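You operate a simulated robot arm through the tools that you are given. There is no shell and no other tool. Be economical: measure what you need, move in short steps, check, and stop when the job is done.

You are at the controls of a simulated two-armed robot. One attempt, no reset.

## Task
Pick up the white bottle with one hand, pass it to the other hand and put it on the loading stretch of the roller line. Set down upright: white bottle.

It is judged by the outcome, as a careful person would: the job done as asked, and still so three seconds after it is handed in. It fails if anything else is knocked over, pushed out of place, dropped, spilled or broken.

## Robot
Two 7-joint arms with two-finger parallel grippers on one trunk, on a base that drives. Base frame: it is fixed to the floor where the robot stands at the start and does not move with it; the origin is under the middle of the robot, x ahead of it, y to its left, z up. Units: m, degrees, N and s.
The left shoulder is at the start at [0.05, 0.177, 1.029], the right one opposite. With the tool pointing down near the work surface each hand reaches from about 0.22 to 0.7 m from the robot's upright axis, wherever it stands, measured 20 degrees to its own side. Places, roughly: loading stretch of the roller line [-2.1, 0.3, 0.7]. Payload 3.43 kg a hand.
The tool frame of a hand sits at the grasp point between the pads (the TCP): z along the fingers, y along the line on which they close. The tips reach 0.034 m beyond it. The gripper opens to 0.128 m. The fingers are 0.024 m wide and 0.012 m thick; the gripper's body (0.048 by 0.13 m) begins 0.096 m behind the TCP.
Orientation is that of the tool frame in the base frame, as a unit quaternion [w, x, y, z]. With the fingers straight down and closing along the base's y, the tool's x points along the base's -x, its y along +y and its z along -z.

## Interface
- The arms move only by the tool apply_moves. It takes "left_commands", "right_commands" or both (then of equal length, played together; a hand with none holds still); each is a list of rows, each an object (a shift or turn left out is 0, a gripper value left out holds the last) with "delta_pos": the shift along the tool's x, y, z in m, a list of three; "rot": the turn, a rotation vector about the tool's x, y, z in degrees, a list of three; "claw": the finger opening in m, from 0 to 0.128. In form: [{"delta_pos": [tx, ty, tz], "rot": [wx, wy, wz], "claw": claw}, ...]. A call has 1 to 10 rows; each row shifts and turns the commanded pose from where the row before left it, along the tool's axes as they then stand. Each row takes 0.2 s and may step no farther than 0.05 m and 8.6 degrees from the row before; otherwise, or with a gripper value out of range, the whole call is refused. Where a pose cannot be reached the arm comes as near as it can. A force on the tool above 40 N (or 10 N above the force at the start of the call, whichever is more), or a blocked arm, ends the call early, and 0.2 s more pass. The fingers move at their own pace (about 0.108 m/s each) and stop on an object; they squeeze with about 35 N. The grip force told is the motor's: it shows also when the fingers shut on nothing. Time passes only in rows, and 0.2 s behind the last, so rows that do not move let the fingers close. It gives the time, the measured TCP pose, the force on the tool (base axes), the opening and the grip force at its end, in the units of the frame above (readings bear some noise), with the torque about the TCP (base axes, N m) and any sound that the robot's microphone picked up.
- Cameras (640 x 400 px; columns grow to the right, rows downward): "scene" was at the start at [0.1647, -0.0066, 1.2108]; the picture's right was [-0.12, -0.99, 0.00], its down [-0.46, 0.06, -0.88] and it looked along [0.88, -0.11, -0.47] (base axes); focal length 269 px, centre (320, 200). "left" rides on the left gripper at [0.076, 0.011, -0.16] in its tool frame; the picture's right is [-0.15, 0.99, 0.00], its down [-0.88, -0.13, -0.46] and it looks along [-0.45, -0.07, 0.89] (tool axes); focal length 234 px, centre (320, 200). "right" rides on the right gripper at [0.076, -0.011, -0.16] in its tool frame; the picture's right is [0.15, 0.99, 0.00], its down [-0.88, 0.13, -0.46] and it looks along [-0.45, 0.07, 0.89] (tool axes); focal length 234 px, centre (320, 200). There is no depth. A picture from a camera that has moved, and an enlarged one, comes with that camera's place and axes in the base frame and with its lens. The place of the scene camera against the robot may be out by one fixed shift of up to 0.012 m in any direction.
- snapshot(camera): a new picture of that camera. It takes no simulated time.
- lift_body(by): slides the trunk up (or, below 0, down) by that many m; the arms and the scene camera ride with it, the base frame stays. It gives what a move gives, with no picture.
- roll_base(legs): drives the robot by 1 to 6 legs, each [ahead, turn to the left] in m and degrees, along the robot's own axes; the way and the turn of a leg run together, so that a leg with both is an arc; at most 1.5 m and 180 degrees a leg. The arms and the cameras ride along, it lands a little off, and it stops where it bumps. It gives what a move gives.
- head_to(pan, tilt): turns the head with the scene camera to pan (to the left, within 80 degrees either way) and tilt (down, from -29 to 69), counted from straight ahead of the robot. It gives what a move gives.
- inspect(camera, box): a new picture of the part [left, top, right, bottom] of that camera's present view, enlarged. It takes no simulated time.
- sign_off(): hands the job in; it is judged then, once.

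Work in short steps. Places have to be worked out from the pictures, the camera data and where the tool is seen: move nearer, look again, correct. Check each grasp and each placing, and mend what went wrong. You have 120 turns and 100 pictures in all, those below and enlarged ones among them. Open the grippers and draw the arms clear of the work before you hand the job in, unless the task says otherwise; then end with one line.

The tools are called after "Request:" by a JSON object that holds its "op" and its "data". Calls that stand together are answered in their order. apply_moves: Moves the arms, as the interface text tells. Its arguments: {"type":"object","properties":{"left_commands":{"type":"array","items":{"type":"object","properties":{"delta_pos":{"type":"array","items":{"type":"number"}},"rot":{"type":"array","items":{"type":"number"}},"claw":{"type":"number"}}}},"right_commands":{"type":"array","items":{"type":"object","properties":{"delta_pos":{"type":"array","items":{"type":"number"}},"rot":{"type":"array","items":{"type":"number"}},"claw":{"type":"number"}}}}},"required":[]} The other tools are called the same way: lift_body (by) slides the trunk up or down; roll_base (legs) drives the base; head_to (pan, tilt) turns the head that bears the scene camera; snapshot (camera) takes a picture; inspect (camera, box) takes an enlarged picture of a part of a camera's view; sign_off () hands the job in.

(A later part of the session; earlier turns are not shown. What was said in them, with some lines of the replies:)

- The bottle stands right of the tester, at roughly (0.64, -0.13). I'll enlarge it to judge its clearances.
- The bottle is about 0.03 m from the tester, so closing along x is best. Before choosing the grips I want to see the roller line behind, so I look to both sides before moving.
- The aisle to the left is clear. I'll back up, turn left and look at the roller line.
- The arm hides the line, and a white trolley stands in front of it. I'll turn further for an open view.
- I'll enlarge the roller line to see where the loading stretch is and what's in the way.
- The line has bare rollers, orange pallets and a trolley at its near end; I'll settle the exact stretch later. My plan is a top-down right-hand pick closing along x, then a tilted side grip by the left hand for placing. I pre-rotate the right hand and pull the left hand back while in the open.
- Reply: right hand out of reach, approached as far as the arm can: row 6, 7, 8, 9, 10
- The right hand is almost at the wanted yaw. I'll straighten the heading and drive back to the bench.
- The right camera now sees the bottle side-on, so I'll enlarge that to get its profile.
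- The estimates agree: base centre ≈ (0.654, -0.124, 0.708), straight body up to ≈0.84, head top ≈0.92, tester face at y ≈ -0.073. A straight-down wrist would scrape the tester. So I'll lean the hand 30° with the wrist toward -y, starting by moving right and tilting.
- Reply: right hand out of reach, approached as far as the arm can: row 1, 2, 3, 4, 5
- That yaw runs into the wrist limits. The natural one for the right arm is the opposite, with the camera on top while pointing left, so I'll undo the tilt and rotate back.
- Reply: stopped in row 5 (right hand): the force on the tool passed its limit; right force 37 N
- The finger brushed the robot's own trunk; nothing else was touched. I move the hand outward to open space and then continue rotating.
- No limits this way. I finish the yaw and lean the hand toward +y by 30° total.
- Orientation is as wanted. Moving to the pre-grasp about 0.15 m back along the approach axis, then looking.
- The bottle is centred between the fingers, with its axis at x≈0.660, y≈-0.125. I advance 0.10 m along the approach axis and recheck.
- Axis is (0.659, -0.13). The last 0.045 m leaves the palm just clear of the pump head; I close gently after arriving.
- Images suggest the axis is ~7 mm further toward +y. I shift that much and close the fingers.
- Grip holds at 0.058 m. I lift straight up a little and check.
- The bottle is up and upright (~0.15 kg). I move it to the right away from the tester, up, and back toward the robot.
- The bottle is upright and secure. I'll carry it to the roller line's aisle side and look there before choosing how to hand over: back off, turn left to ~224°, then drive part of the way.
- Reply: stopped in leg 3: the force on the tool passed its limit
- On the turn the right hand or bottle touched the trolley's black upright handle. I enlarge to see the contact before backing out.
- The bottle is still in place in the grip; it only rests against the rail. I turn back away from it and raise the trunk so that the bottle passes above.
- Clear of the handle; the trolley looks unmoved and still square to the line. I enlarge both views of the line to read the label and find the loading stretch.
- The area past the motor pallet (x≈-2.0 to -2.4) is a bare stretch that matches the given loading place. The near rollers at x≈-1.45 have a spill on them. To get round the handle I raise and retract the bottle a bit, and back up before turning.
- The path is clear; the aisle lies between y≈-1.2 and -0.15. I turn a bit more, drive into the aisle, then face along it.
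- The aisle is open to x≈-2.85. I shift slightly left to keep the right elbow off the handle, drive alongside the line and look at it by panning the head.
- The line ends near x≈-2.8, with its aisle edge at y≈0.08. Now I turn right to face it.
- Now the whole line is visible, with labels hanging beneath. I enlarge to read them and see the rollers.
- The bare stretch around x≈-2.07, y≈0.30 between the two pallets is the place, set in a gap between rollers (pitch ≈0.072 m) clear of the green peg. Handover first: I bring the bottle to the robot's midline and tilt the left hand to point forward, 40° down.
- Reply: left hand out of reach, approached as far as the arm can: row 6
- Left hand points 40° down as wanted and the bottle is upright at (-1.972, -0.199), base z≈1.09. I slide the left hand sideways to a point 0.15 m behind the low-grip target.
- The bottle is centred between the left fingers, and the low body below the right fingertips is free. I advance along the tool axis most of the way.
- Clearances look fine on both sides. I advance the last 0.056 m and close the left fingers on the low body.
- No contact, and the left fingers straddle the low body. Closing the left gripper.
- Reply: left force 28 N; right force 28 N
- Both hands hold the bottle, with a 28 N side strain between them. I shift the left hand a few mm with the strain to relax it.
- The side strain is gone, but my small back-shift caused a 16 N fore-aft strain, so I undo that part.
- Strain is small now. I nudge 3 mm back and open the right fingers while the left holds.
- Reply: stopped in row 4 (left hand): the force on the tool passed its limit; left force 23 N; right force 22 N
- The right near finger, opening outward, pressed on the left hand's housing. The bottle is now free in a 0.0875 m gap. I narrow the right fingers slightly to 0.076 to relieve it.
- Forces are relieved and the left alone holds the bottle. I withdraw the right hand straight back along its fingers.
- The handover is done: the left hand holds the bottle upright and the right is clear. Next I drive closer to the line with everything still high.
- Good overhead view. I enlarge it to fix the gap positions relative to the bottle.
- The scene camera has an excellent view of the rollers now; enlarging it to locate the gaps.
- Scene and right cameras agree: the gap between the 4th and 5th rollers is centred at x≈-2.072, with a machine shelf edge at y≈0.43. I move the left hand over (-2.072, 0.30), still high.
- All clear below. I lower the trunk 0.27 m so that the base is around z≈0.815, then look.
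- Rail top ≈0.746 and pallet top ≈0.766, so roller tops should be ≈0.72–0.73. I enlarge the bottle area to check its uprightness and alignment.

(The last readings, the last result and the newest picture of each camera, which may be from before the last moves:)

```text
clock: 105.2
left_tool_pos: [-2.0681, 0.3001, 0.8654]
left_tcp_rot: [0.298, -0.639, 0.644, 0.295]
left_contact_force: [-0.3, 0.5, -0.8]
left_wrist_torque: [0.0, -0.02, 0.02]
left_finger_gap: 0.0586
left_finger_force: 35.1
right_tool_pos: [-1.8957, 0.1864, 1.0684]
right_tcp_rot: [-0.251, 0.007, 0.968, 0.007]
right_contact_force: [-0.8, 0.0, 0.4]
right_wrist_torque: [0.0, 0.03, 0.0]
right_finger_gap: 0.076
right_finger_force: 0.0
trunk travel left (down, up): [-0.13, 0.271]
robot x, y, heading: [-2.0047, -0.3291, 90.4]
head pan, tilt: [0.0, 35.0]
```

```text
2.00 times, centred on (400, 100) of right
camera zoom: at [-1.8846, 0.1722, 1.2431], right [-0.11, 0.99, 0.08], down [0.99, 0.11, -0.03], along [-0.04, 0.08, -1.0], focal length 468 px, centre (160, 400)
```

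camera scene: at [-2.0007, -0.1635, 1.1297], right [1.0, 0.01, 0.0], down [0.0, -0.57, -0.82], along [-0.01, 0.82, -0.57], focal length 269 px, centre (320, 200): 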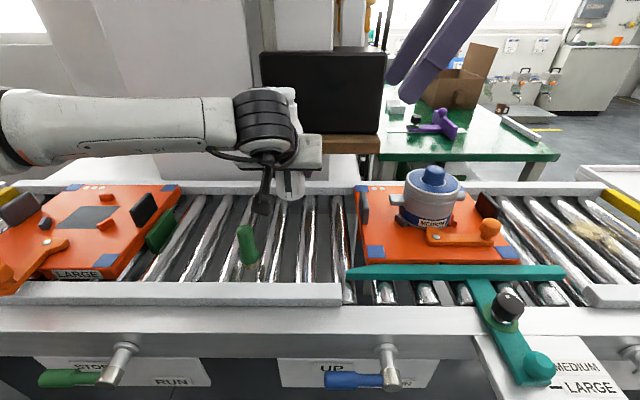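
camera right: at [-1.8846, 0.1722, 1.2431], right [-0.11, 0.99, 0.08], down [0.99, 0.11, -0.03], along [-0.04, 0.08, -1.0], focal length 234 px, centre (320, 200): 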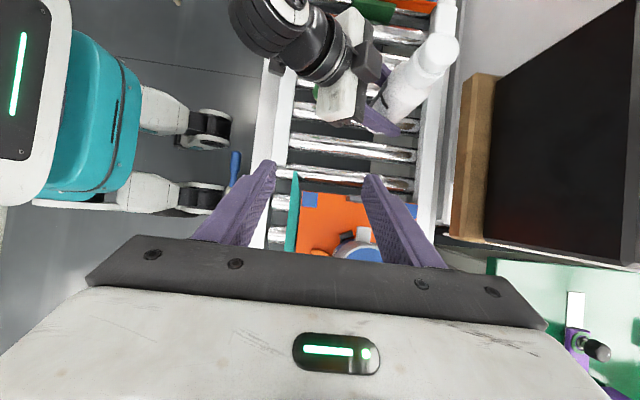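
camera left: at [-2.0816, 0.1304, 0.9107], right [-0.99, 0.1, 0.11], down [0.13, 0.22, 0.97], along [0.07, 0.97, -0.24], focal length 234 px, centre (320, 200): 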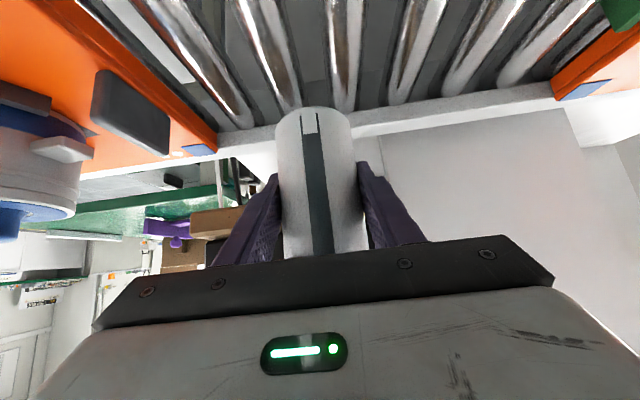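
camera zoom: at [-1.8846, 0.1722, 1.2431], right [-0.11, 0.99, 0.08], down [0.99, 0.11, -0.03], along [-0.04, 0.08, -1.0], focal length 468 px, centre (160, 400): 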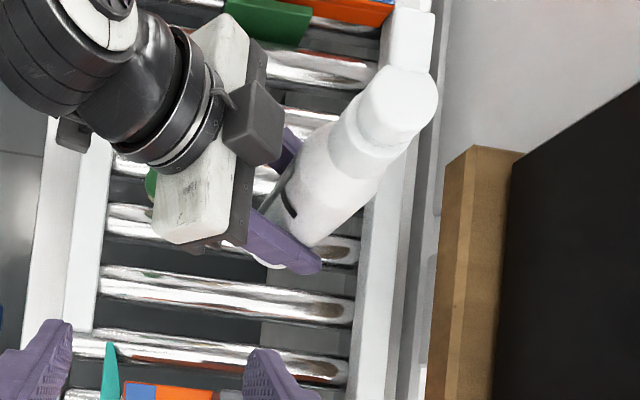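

The bottle looks upright within a degree or two. I nudge x by -4 mm to the gap centre and lower to about 0.02 m above the rollers.

Request:
{"op": "apply_moves", "data": {"left_commands": [{"delta_pos": [0, 0.004, 0]}, {}]}}

Request:
{"op": "lift_body", "data": {"by": -0.065}}

Request:
{"op": "snapshot", "data": {"camera": "scene"}}

Request:
{"op": "snapshot", "data": {"camera": "right"}}

```text
clock: 105.8
left_tool_pos: [-2.0721, 0.3018, 0.8659]
left_tcp_rot: [0.298, -0.639, 0.645, 0.294]
left_contact_force: [-0.4, 0.4, 0.7]
left_wrist_torque: [0.02, 0.03, -0.02]
left_finger_gap: 0.0588
left_finger_force: 35.3
right_tool_pos: [-1.8969, 0.1852, 1.0682]
right_tcp_rot: [-0.252, 0.007, 0.968, 0.007]
right_contact_force: [0.4, -0.1, -0.2]
right_wrist_torque: [0.0, -0.01, -0.01]
right_finger_gap: 0.0761
right_finger_force: 0.0
trunk travel left (down, up): [-0.13, 0.271]
robot x, y, heading: [-2.0031, -0.3215, 90.5]
head pan, tilt: [0.0, 35.0]
```

```text
clock: 106.8
left_tool_pos: [-2.0735, 0.3012, 0.8015]
left_tcp_rot: [0.296, -0.641, 0.644, 0.295]
left_contact_force: [-0.5, -0.1, -0.6]
left_wrist_torque: [0.0, 0.03, 0.0]
left_finger_gap: 0.0587
left_finger_force: 34.8
right_tool_pos: [-1.8973, 0.1856, 1.0047]
right_tcp_rot: [-0.251, 0.006, 0.968, 0.007]
right_contact_force: [0.9, 0.3, -0.7]
right_wrist_torque: [-0.02, 0.01, 0.01]
right_finger_gap: 0.0758
right_finger_force: 0.1
trunk travel left (down, up): [-0.065, 0.336]
robot x, y, heading: [-2.0, -0.3246, 90.2]
head pan, tilt: [0.0, 35.0]
```

```text
35 pictures are left
camera scene: at [-2.0007, -0.1636, 1.0647], right [1.0, 0.01, 0.0], down [0.0, -0.57, -0.82], along [-0.01, 0.82, -0.57], focal length 269 px, centre (320, 200)
```

scene: 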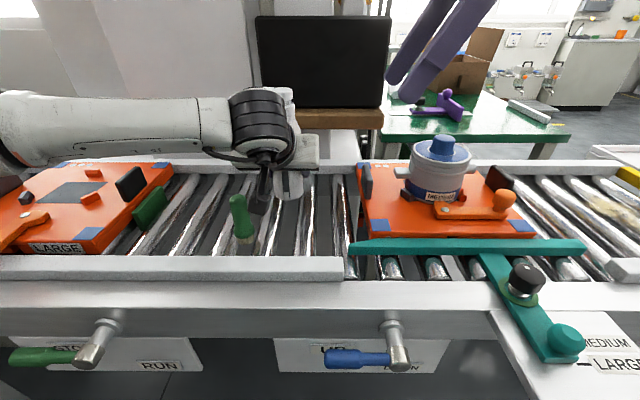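

```text
34 pictures are left
camera right: at [-1.8846, 0.1721, 1.1781], right [-0.11, 0.99, 0.08], down [0.99, 0.11, -0.03], along [-0.04, 0.08, -1.0], focal length 234 px, centre (320, 200)
```

right: 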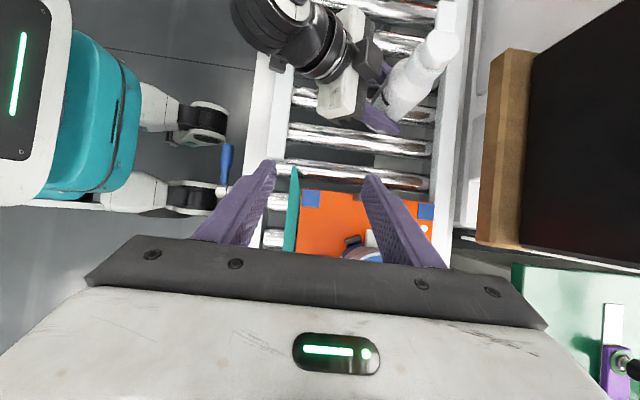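

Base is ≈0.75, still clear of the rollers. The green peg (-2.146, 0.21, top ≈0.80) is a bit near under the left palm, so I shift 0.025 m further in before lowering.

Request:
{"op": "apply_moves", "data": {"left_commands": [{"delta_pos": [-0.016, 0, 0.019]}, {"delta_pos": [0.0076, 0, 0.0065]}, {}]}}

Request:
{"op": "inspect", "data": {"camera": "scene", "box": [200, 130, 360, 270]}}

```text
clock: 107.6
left_tool_pos: [-2.0725, 0.3253, 0.7904]
left_tcp_rot: [0.297, -0.64, 0.644, 0.294]
left_contact_force: [0.1, -0.5, 0.5]
left_wrist_torque: [0.0, 0.03, 0.02]
left_finger_gap: 0.0586
left_finger_force: 34.7
right_tool_pos: [-1.8967, 0.1867, 1.0031]
right_tcp_rot: [-0.252, 0.007, 0.968, 0.007]
right_contact_force: [0.4, 0.7, 0.5]
right_wrist_torque: [0.01, -0.03, -0.01]
right_finger_gap: 0.0761
right_finger_force: 0.1
trunk travel left (down, up): [-0.065, 0.336]
robot x, y, heading: [-2.0047, -0.3281, 90.6]
head pan, tilt: [0.0, 35.0]
```

```text
2.86 times, centred on (280, 200) of scene
camera zoom: at [-2.0007, -0.1635, 1.0647], right [1.0, 0.01, 0.0], down [0.0, -0.57, -0.82], along [-0.01, 0.82, -0.57], focal length 769 px, centre (434, 200)
```

zoom: 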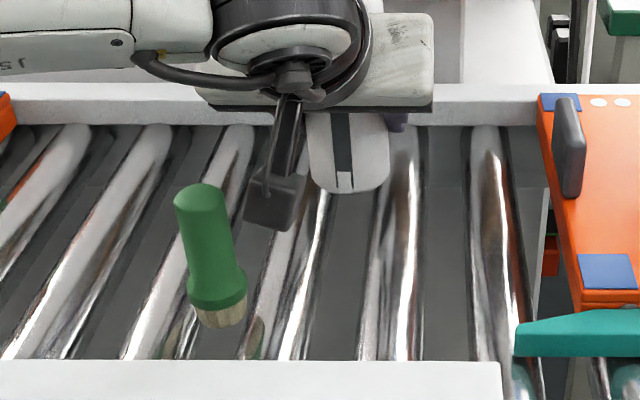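

The base is centred over the gap to within ~2–3 mm. I lower in small steps, watching the force.

Request:
{"op": "apply_moves", "data": {"left_commands": [{"delta_pos": [0.0038, 0, 0.00325]}, {"delta_pos": [0.0038, 0, 0.00325]}, {}]}}

Request:
{"op": "apply_moves", "data": {"left_commands": [{"delta_pos": [0.0038, -0.001, 0.00325]}, {}]}}

```text
clock: 108.4
left_tool_pos: [-2.0722, 0.3259, 0.7792]
left_tcp_rot: [0.297, -0.64, 0.644, 0.295]
left_contact_force: [-0.9, -0.9, -0.2]
left_wrist_torque: [-0.02, -0.01, 0.01]
left_finger_gap: 0.0588
left_finger_force: 34.4
right_tool_pos: [-1.8964, 0.1865, 1.0022]
right_tcp_rot: [-0.252, 0.006, 0.968, 0.007]
right_contact_force: [0.0, 0.5, -0.8]
right_wrist_torque: [-0.02, 0.0, -0.02]
right_finger_gap: 0.0761
right_finger_force: 0.1
trunk travel left (down, up): [-0.065, 0.336]
robot x, y, heading: [-2.0052, -0.3245, 90.5]
head pan, tilt: [0.0, 35.0]
```

```text
clock: 109.0
left_tool_pos: [-2.0707, 0.3256, 0.7771]
left_tcp_rot: [0.299, -0.639, 0.645, 0.295]
left_contact_force: [-1.5, -0.3, 3.3]
left_wrist_torque: [0.13, 0.05, 0.03]
left_finger_gap: 0.0587
left_finger_force: 34.8
right_tool_pos: [-1.8967, 0.1861, 1.0037]
right_tcp_rot: [-0.251, 0.007, 0.968, 0.008]
right_contact_force: [-0.1, 0.0, 0.6]
right_wrist_torque: [-0.01, -0.01, 0.04]
right_finger_gap: 0.0759
right_finger_force: 0.0
trunk travel left (down, up): [-0.065, 0.336]
robot x, y, heading: [-2.0039, -0.3245, 90.6]
head pan, tilt: [0.0, 35.0]
```

First touch (3.3 N up), so the base is at ≈0.727. I lower 3 mm more to seat it and look.

Request:
{"op": "apply_moves", "data": {"left_commands": [{"delta_pos": [0.0023, 0, 0.002]}, {}]}}

Request:
{"op": "inspect", "data": {"camera": "scene", "box": [200, 130, 360, 270]}}

Request:
{"op": "inspect", "data": {"camera": "right", "box": [320, 0, 500, 180]}}

```text
clock: 109.6
left_tool_pos: [-2.0709, 0.3259, 0.7761]
left_tcp_rot: [0.301, -0.638, 0.644, 0.296]
left_contact_force: [-0.7, -0.1, 17.0]
left_wrist_torque: [-0.15, 0.18, 0.04]
left_finger_gap: 0.0587
left_finger_force: 35.4
right_tool_pos: [-1.896, 0.1847, 1.0047]
right_tcp_rot: [-0.251, 0.007, 0.968, 0.009]
right_contact_force: [-0.2, -0.5, 0.5]
right_wrist_torque: [0.0, 0.01, 0.01]
right_finger_gap: 0.0761
right_finger_force: 0.1
trunk travel left (down, up): [-0.065, 0.336]
robot x, y, heading: [-2.0029, -0.3212, 90.5]
head pan, tilt: [0.0, 35.0]
```

```text
2.86 times, centred on (280, 200) of scene
camera zoom: at [-2.0006, -0.165, 1.0652], right [1.0, 0.01, 0.0], down [0.0, -0.57, -0.82], along [-0.01, 0.82, -0.57], focal length 769 px, centre (434, 200)
```

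zoom: 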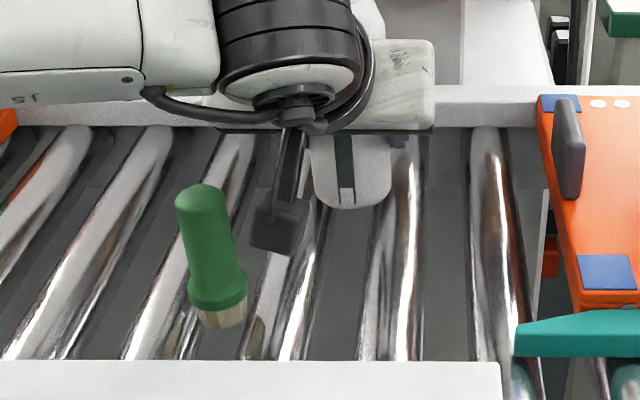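

```text
2.22 times, centred on (410, 90) of right
camera zoom: at [-1.8844, 0.1705, 1.1792], right [-0.11, 0.99, 0.08], down [0.99, 0.11, -0.03], along [-0.04, 0.08, -1.0], focal length 520 px, centre (120, 444)
```

zoom: 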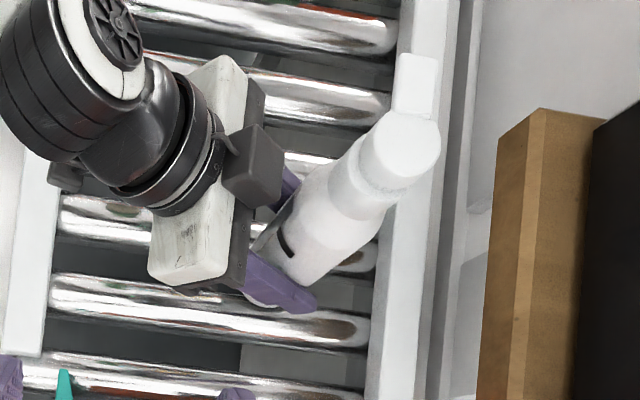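

Seated with 17 N and near-zero torques, the base spanning two rollers. I ease the push, then open just a few mm so that the fingers still guard it, and check that it stands.

Request:
{"op": "apply_moves", "data": {"left_commands": [{"delta_pos": [-0.0015, 0, -0.0013]}, {"claw": 0.066}, {}, {}]}}

Request:
{"op": "snapshot", "data": {"camera": "left"}}

Request:
{"op": "inspect", "data": {"camera": "right", "box": [320, 0, 500, 180]}}

```text
clock: 110.6
left_tool_pos: [-2.071, 0.3263, 0.7738]
left_tcp_rot: [0.296, -0.641, 0.644, 0.294]
left_contact_force: [0.1, -0.7, -0.3]
left_wrist_torque: [0.01, -0.03, 0.0]
left_finger_gap: 0.066
left_finger_force: 0.2
right_tool_pos: [-1.8969, 0.1855, 1.0025]
right_tcp_rot: [-0.251, 0.007, 0.968, 0.008]
right_contact_force: [-0.3, 0.1, -0.2]
right_wrist_torque: [0.01, 0.03, 0.01]
right_finger_gap: 0.0758
right_finger_force: 0.0
trunk travel left (down, up): [-0.065, 0.336]
robot x, y, heading: [-2.007, -0.3275, 90.3]
head pan, tilt: [0.0, 35.0]
```

```text
30 pictures are left
camera left: at [-2.0845, 0.1555, 0.8186], right [-0.99, 0.1, 0.11], down [0.13, 0.23, 0.97], along [0.07, 0.97, -0.24], focal length 234 px, centre (320, 200)
```

left: 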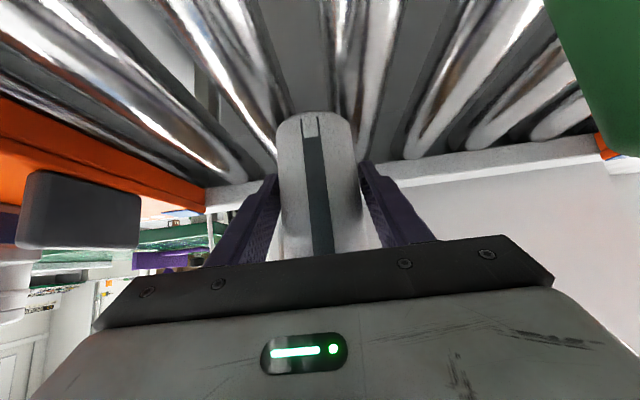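

```text
2.22 times, centred on (410, 90) of right
camera zoom: at [-1.8845, 0.1721, 1.1781], right [-0.11, 0.99, 0.08], down [0.99, 0.11, -0.03], along [-0.04, 0.08, -1.0], focal length 520 px, centre (120, 444)
```

zoom: 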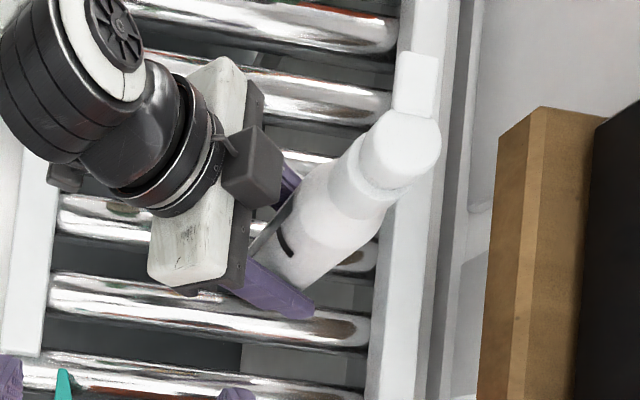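

It stands on its own, the head barely shifted. I wait 2 s with the fingers guarding to see if it tips.

Request:
{"op": "apply_moves", "data": {"left_commands": [{}, {}, {}, {}, {}, {}, {}, {}, {}, {}]}}

Request:
{"op": "inspect", "data": {"camera": "right", "box": [320, 0, 500, 180]}}

Request:
{"op": "inspect", "data": {"camera": "scene", "box": [200, 70, 360, 270]}}

```text
clock: 112.8
left_tool_pos: [-2.0718, 0.3267, 0.7745]
left_tcp_rot: [0.296, -0.64, 0.644, 0.295]
left_contact_force: [0.4, -0.1, 0.6]
left_wrist_torque: [0.01, 0.01, 0.0]
left_finger_gap: 0.0659
left_finger_force: 0.1
right_tool_pos: [-1.8962, 0.1854, 1.0031]
right_tcp_rot: [-0.251, 0.006, 0.968, 0.007]
right_contact_force: [-0.1, -0.4, 0.2]
right_wrist_torque: [-0.01, 0.0, 0.01]
right_finger_gap: 0.0761
right_finger_force: 0.0
trunk travel left (down, up): [-0.065, 0.336]
robot x, y, heading: [-2.0017, -0.3255, 90.4]
head pan, tilt: [0.0, 35.0]
```

```text
2.22 times, centred on (410, 90) of right
camera zoom: at [-1.8845, 0.1721, 1.1781], right [-0.11, 0.99, 0.08], down [0.99, 0.11, -0.03], along [-0.04, 0.08, -1.0], focal length 520 px, centre (120, 444)
```

zoom: 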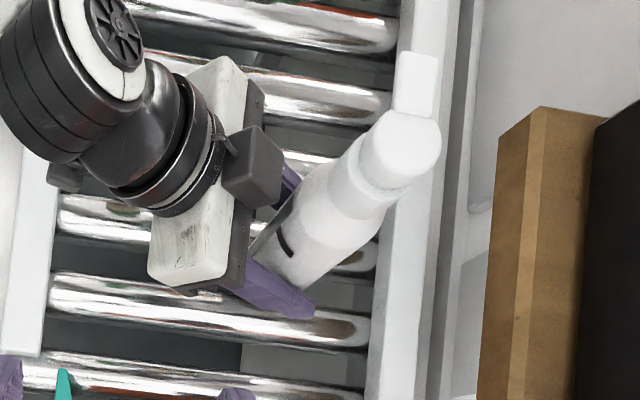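

```text
2.00 times, centred on (280, 170) of scene
camera zoom: at [-2.0006, -0.1636, 1.0647], right [1.0, 0.01, 0.0], down [0.0, -0.57, -0.82], along [-0.01, 0.82, -0.57], focal length 539 px, centre (400, 260)
```

zoom: 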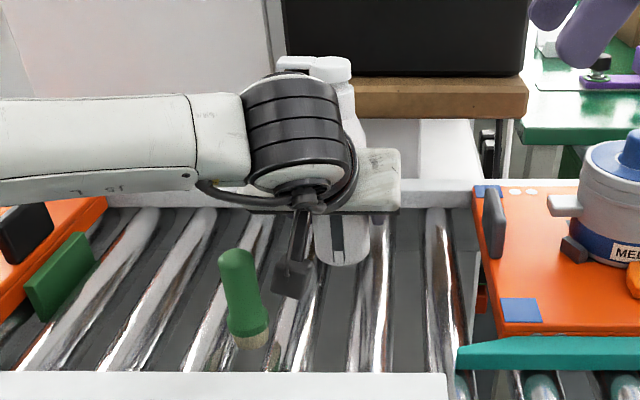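

It has not moved at all. I open a little more and draw the left hand straight back along its fingers.

Request:
{"op": "apply_moves", "data": {"left_commands": [{"claw": 0.08}, {}, {"delta_pos": [0, 0, -0.015]}, {"delta_pos": [0, 0, -0.025]}, {"delta_pos": [0, 0, -0.03]}, {"delta_pos": [0, 0, -0.035]}, {"delta_pos": [0, 0, -0.035]}, {}]}}

Request:
{"op": "snapshot", "data": {"camera": "right"}}

Request:
{"op": "snapshot", "data": {"camera": "left"}}

```text
clock: 114.6
left_tool_pos: [-2.0702, 0.2191, 0.8642]
left_tcp_rot: [0.297, -0.64, 0.645, 0.295]
left_contact_force: [-0.1, 0.6, 0.3]
left_wrist_torque: [0.02, 0.03, 0.03]
left_finger_gap: 0.0799
left_finger_force: 0.0
right_tool_pos: [-1.8967, 0.1858, 1.0033]
right_tcp_rot: [-0.25, 0.007, 0.968, 0.007]
right_contact_force: [0.8, -0.3, -0.4]
right_wrist_torque: [0.01, -0.03, 0.0]
right_finger_gap: 0.0759
right_finger_force: 0.1
trunk travel left (down, up): [-0.065, 0.336]
robot x, y, heading: [-2.0025, -0.3278, 90.2]
head pan, tilt: [0.0, 35.0]
```

```text
26 pictures are left
camera right: at [-1.8845, 0.172, 1.1781], right [-0.11, 0.99, 0.08], down [0.99, 0.11, -0.03], along [-0.04, 0.08, -1.0], focal length 234 px, centre (320, 200)
```

right: 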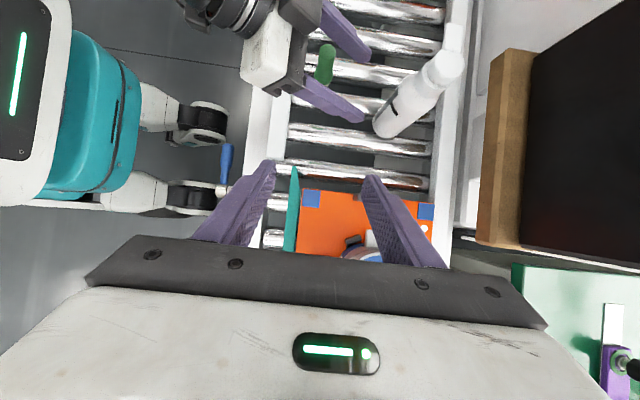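

```text
25 pictures are left
camera left: at [-2.0836, 0.0488, 0.9095], right [-0.99, 0.1, 0.11], down [0.13, 0.22, 0.97], along [0.07, 0.97, -0.24], focal length 234 px, centre (320, 200)
```

left: 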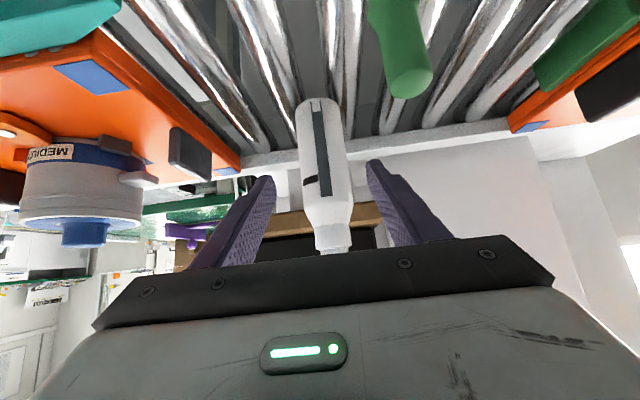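

The bottle stands free. I retract the left hand more, raise the trunk and back the robot away.

Request:
{"op": "apply_moves", "data": {"left_commands": [{"delta_pos": [0, 0, -0.04]}, {"delta_pos": [0, 0, -0.04]}, {}]}}

Request:
{"op": "lift_body", "data": {"by": 0.2}}

Request:
{"op": "roll_base", "data": {"legs": [[-0.35, 0]]}}

Request:
{"op": "snapshot", "data": {"camera": "scene"}}

```text
clock: 115.4
left_tool_pos: [-2.0709, 0.157, 0.9177]
left_tcp_rot: [0.297, -0.64, 0.645, 0.294]
left_contact_force: [-0.2, 0.5, 0.2]
left_wrist_torque: [-0.03, 0.03, 0.01]
left_finger_gap: 0.08
left_finger_force: 0.0
right_tool_pos: [-1.8962, 0.1863, 1.004]
right_tcp_rot: [-0.251, 0.007, 0.968, 0.008]
right_contact_force: [0.9, -0.3, -0.4]
right_wrist_torque: [0.01, 0.02, -0.01]
right_finger_gap: 0.0758
right_finger_force: 0.0
trunk travel left (down, up): [-0.065, 0.336]
robot x, y, heading: [-2.0053, -0.3263, 90.5]
head pan, tilt: [0.0, 35.0]
```

```text
clock: 117.6
left_tool_pos: [-2.0713, 0.1578, 1.1171]
left_tcp_rot: [0.297, -0.641, 0.644, 0.295]
left_contact_force: [0.1, 0.4, 0.0]
left_wrist_torque: [0.03, 0.0, 0.02]
left_finger_gap: 0.08
left_finger_force: 0.1
right_tool_pos: [-1.8981, 0.186, 1.2042]
right_tcp_rot: [-0.251, 0.007, 0.968, 0.007]
right_contact_force: [-0.1, 0.0, -0.3]
right_wrist_torque: [0.02, -0.01, 0.0]
right_finger_gap: 0.076
right_finger_force: 0.1
trunk travel left (down, up): [-0.265, 0.136]
robot x, y, heading: [-2.0034, -0.3257, 90.4]
head pan, tilt: [0.0, 35.0]
```

```text
clock: 119.9
left_tool_pos: [-2.0697, -0.1894, 1.1175]
left_tcp_rot: [0.298, -0.64, 0.644, 0.295]
left_contact_force: [0.1, -0.3, 0.4]
left_wrist_torque: [-0.02, 0.01, -0.03]
left_finger_gap: 0.08
left_finger_force: 0.1
right_tool_pos: [-1.8943, -0.1624, 1.204]
right_tcp_rot: [-0.252, 0.007, 0.968, 0.008]
right_contact_force: [-0.4, -0.8, 0.0]
right_wrist_torque: [0.0, 0.04, 0.02]
right_finger_gap: 0.0761
right_finger_force: 0.0
trunk travel left (down, up): [-0.265, 0.136]
robot x, y, heading: [-2.0009, -0.674, 90.2]
head pan, tilt: [0.0, 35.0]
```

```text
24 pictures are left
camera scene: at [-1.9984, -0.5119, 1.2648], right [1.0, 0.01, 0.0], down [0.0, -0.57, -0.82], along [-0.01, 0.82, -0.57], focal length 269 px, centre (320, 200)
```

scene: 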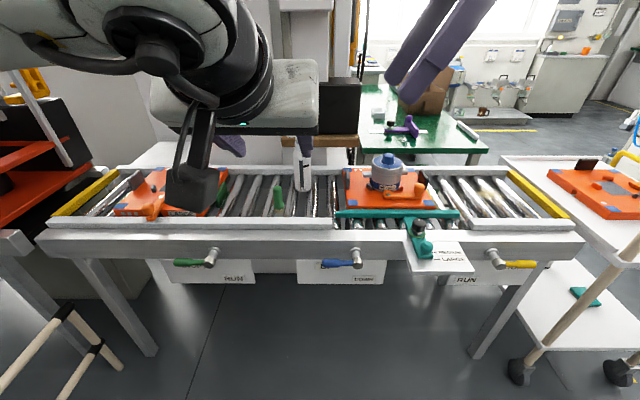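

I open both grippers, shift the left hand aside and take a last close look at the bottle.

Request:
{"op": "apply_moves", "data": {"left_commands": [{"delta_pos": [0, 0.04, 0], "claw": 0.12}, {"delta_pos": [0, 0.04, 0]}, {"delta_pos": [0, 0.04, 0]}, {"delta_pos": [0, 0.04, 0]}, {}], "right_commands": [{"claw": 0.12}, {}, {}, {}, {}]}}

Request:
{"op": "inspect", "data": {"camera": "scene", "box": [210, 110, 430, 270]}}

Request:
{"op": "snapshot", "data": {"camera": "right"}}

```text
clock: 121.1
left_tool_pos: [-2.2296, -0.1896, 1.1174]
left_tcp_rot: [0.297, -0.639, 0.645, 0.295]
left_contact_force: [-0.1, 0.1, -0.3]
left_wrist_torque: [0.02, -0.03, -0.07]
left_finger_gap: 0.1199
left_finger_force: 0.1
right_tool_pos: [-1.894, -0.1624, 1.2033]
right_tcp_rot: [-0.25, 0.006, 0.968, 0.006]
right_contact_force: [0.2, 0.2, 0.2]
right_wrist_torque: [-0.01, 0.03, 0.0]
right_finger_gap: 0.1201
right_finger_force: 0.0
trunk travel left (down, up): [-0.265, 0.136]
robot x, y, heading: [-2.001, -0.6739, 90.4]
head pan, tilt: [0.0, 35.0]
```

```text
2.50 times, centred on (320, 190) of scene
camera zoom: at [-1.9981, -0.5114, 1.2647], right [1.0, 0.01, 0.0], down [0.0, -0.57, -0.82], along [-0.01, 0.82, -0.57], focal length 673 px, centre (320, 225)
```

zoom: 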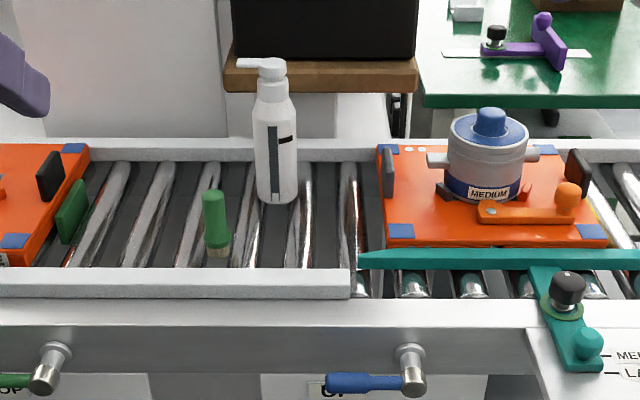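

```text
22 pictures are left
camera right: at [-1.8821, -0.1755, 1.378], right [-0.11, 0.99, 0.08], down [0.99, 0.11, -0.03], along [-0.04, 0.08, -1.0], focal length 234 px, centre (320, 200)
```

right: 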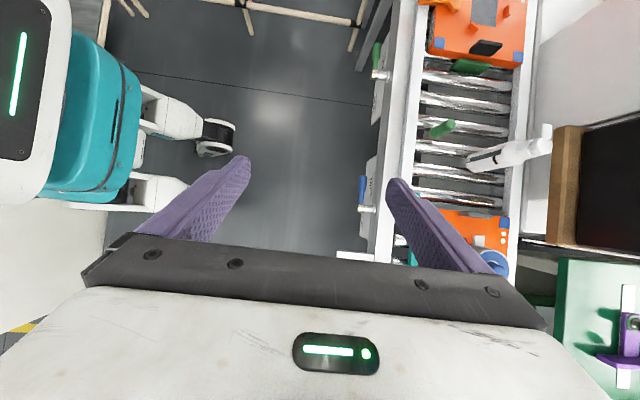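

The bottle stands upright on the loading stretch, still there about 10 s after release. The green peg, pallets and motor look as before, and both grippers are open and clear. Handing in.

Request:
{"op": "sign_off", "data": {}}

```text
The job is handed in.
```

The white bottle was picked up with the right hand, passed to the left, and now stands upright on the roller line's loading stretch; on the way the right hand bumped the trolley's handle hard enough to stop the turn, and the trolley looked unmoved in the pictures afterwards.
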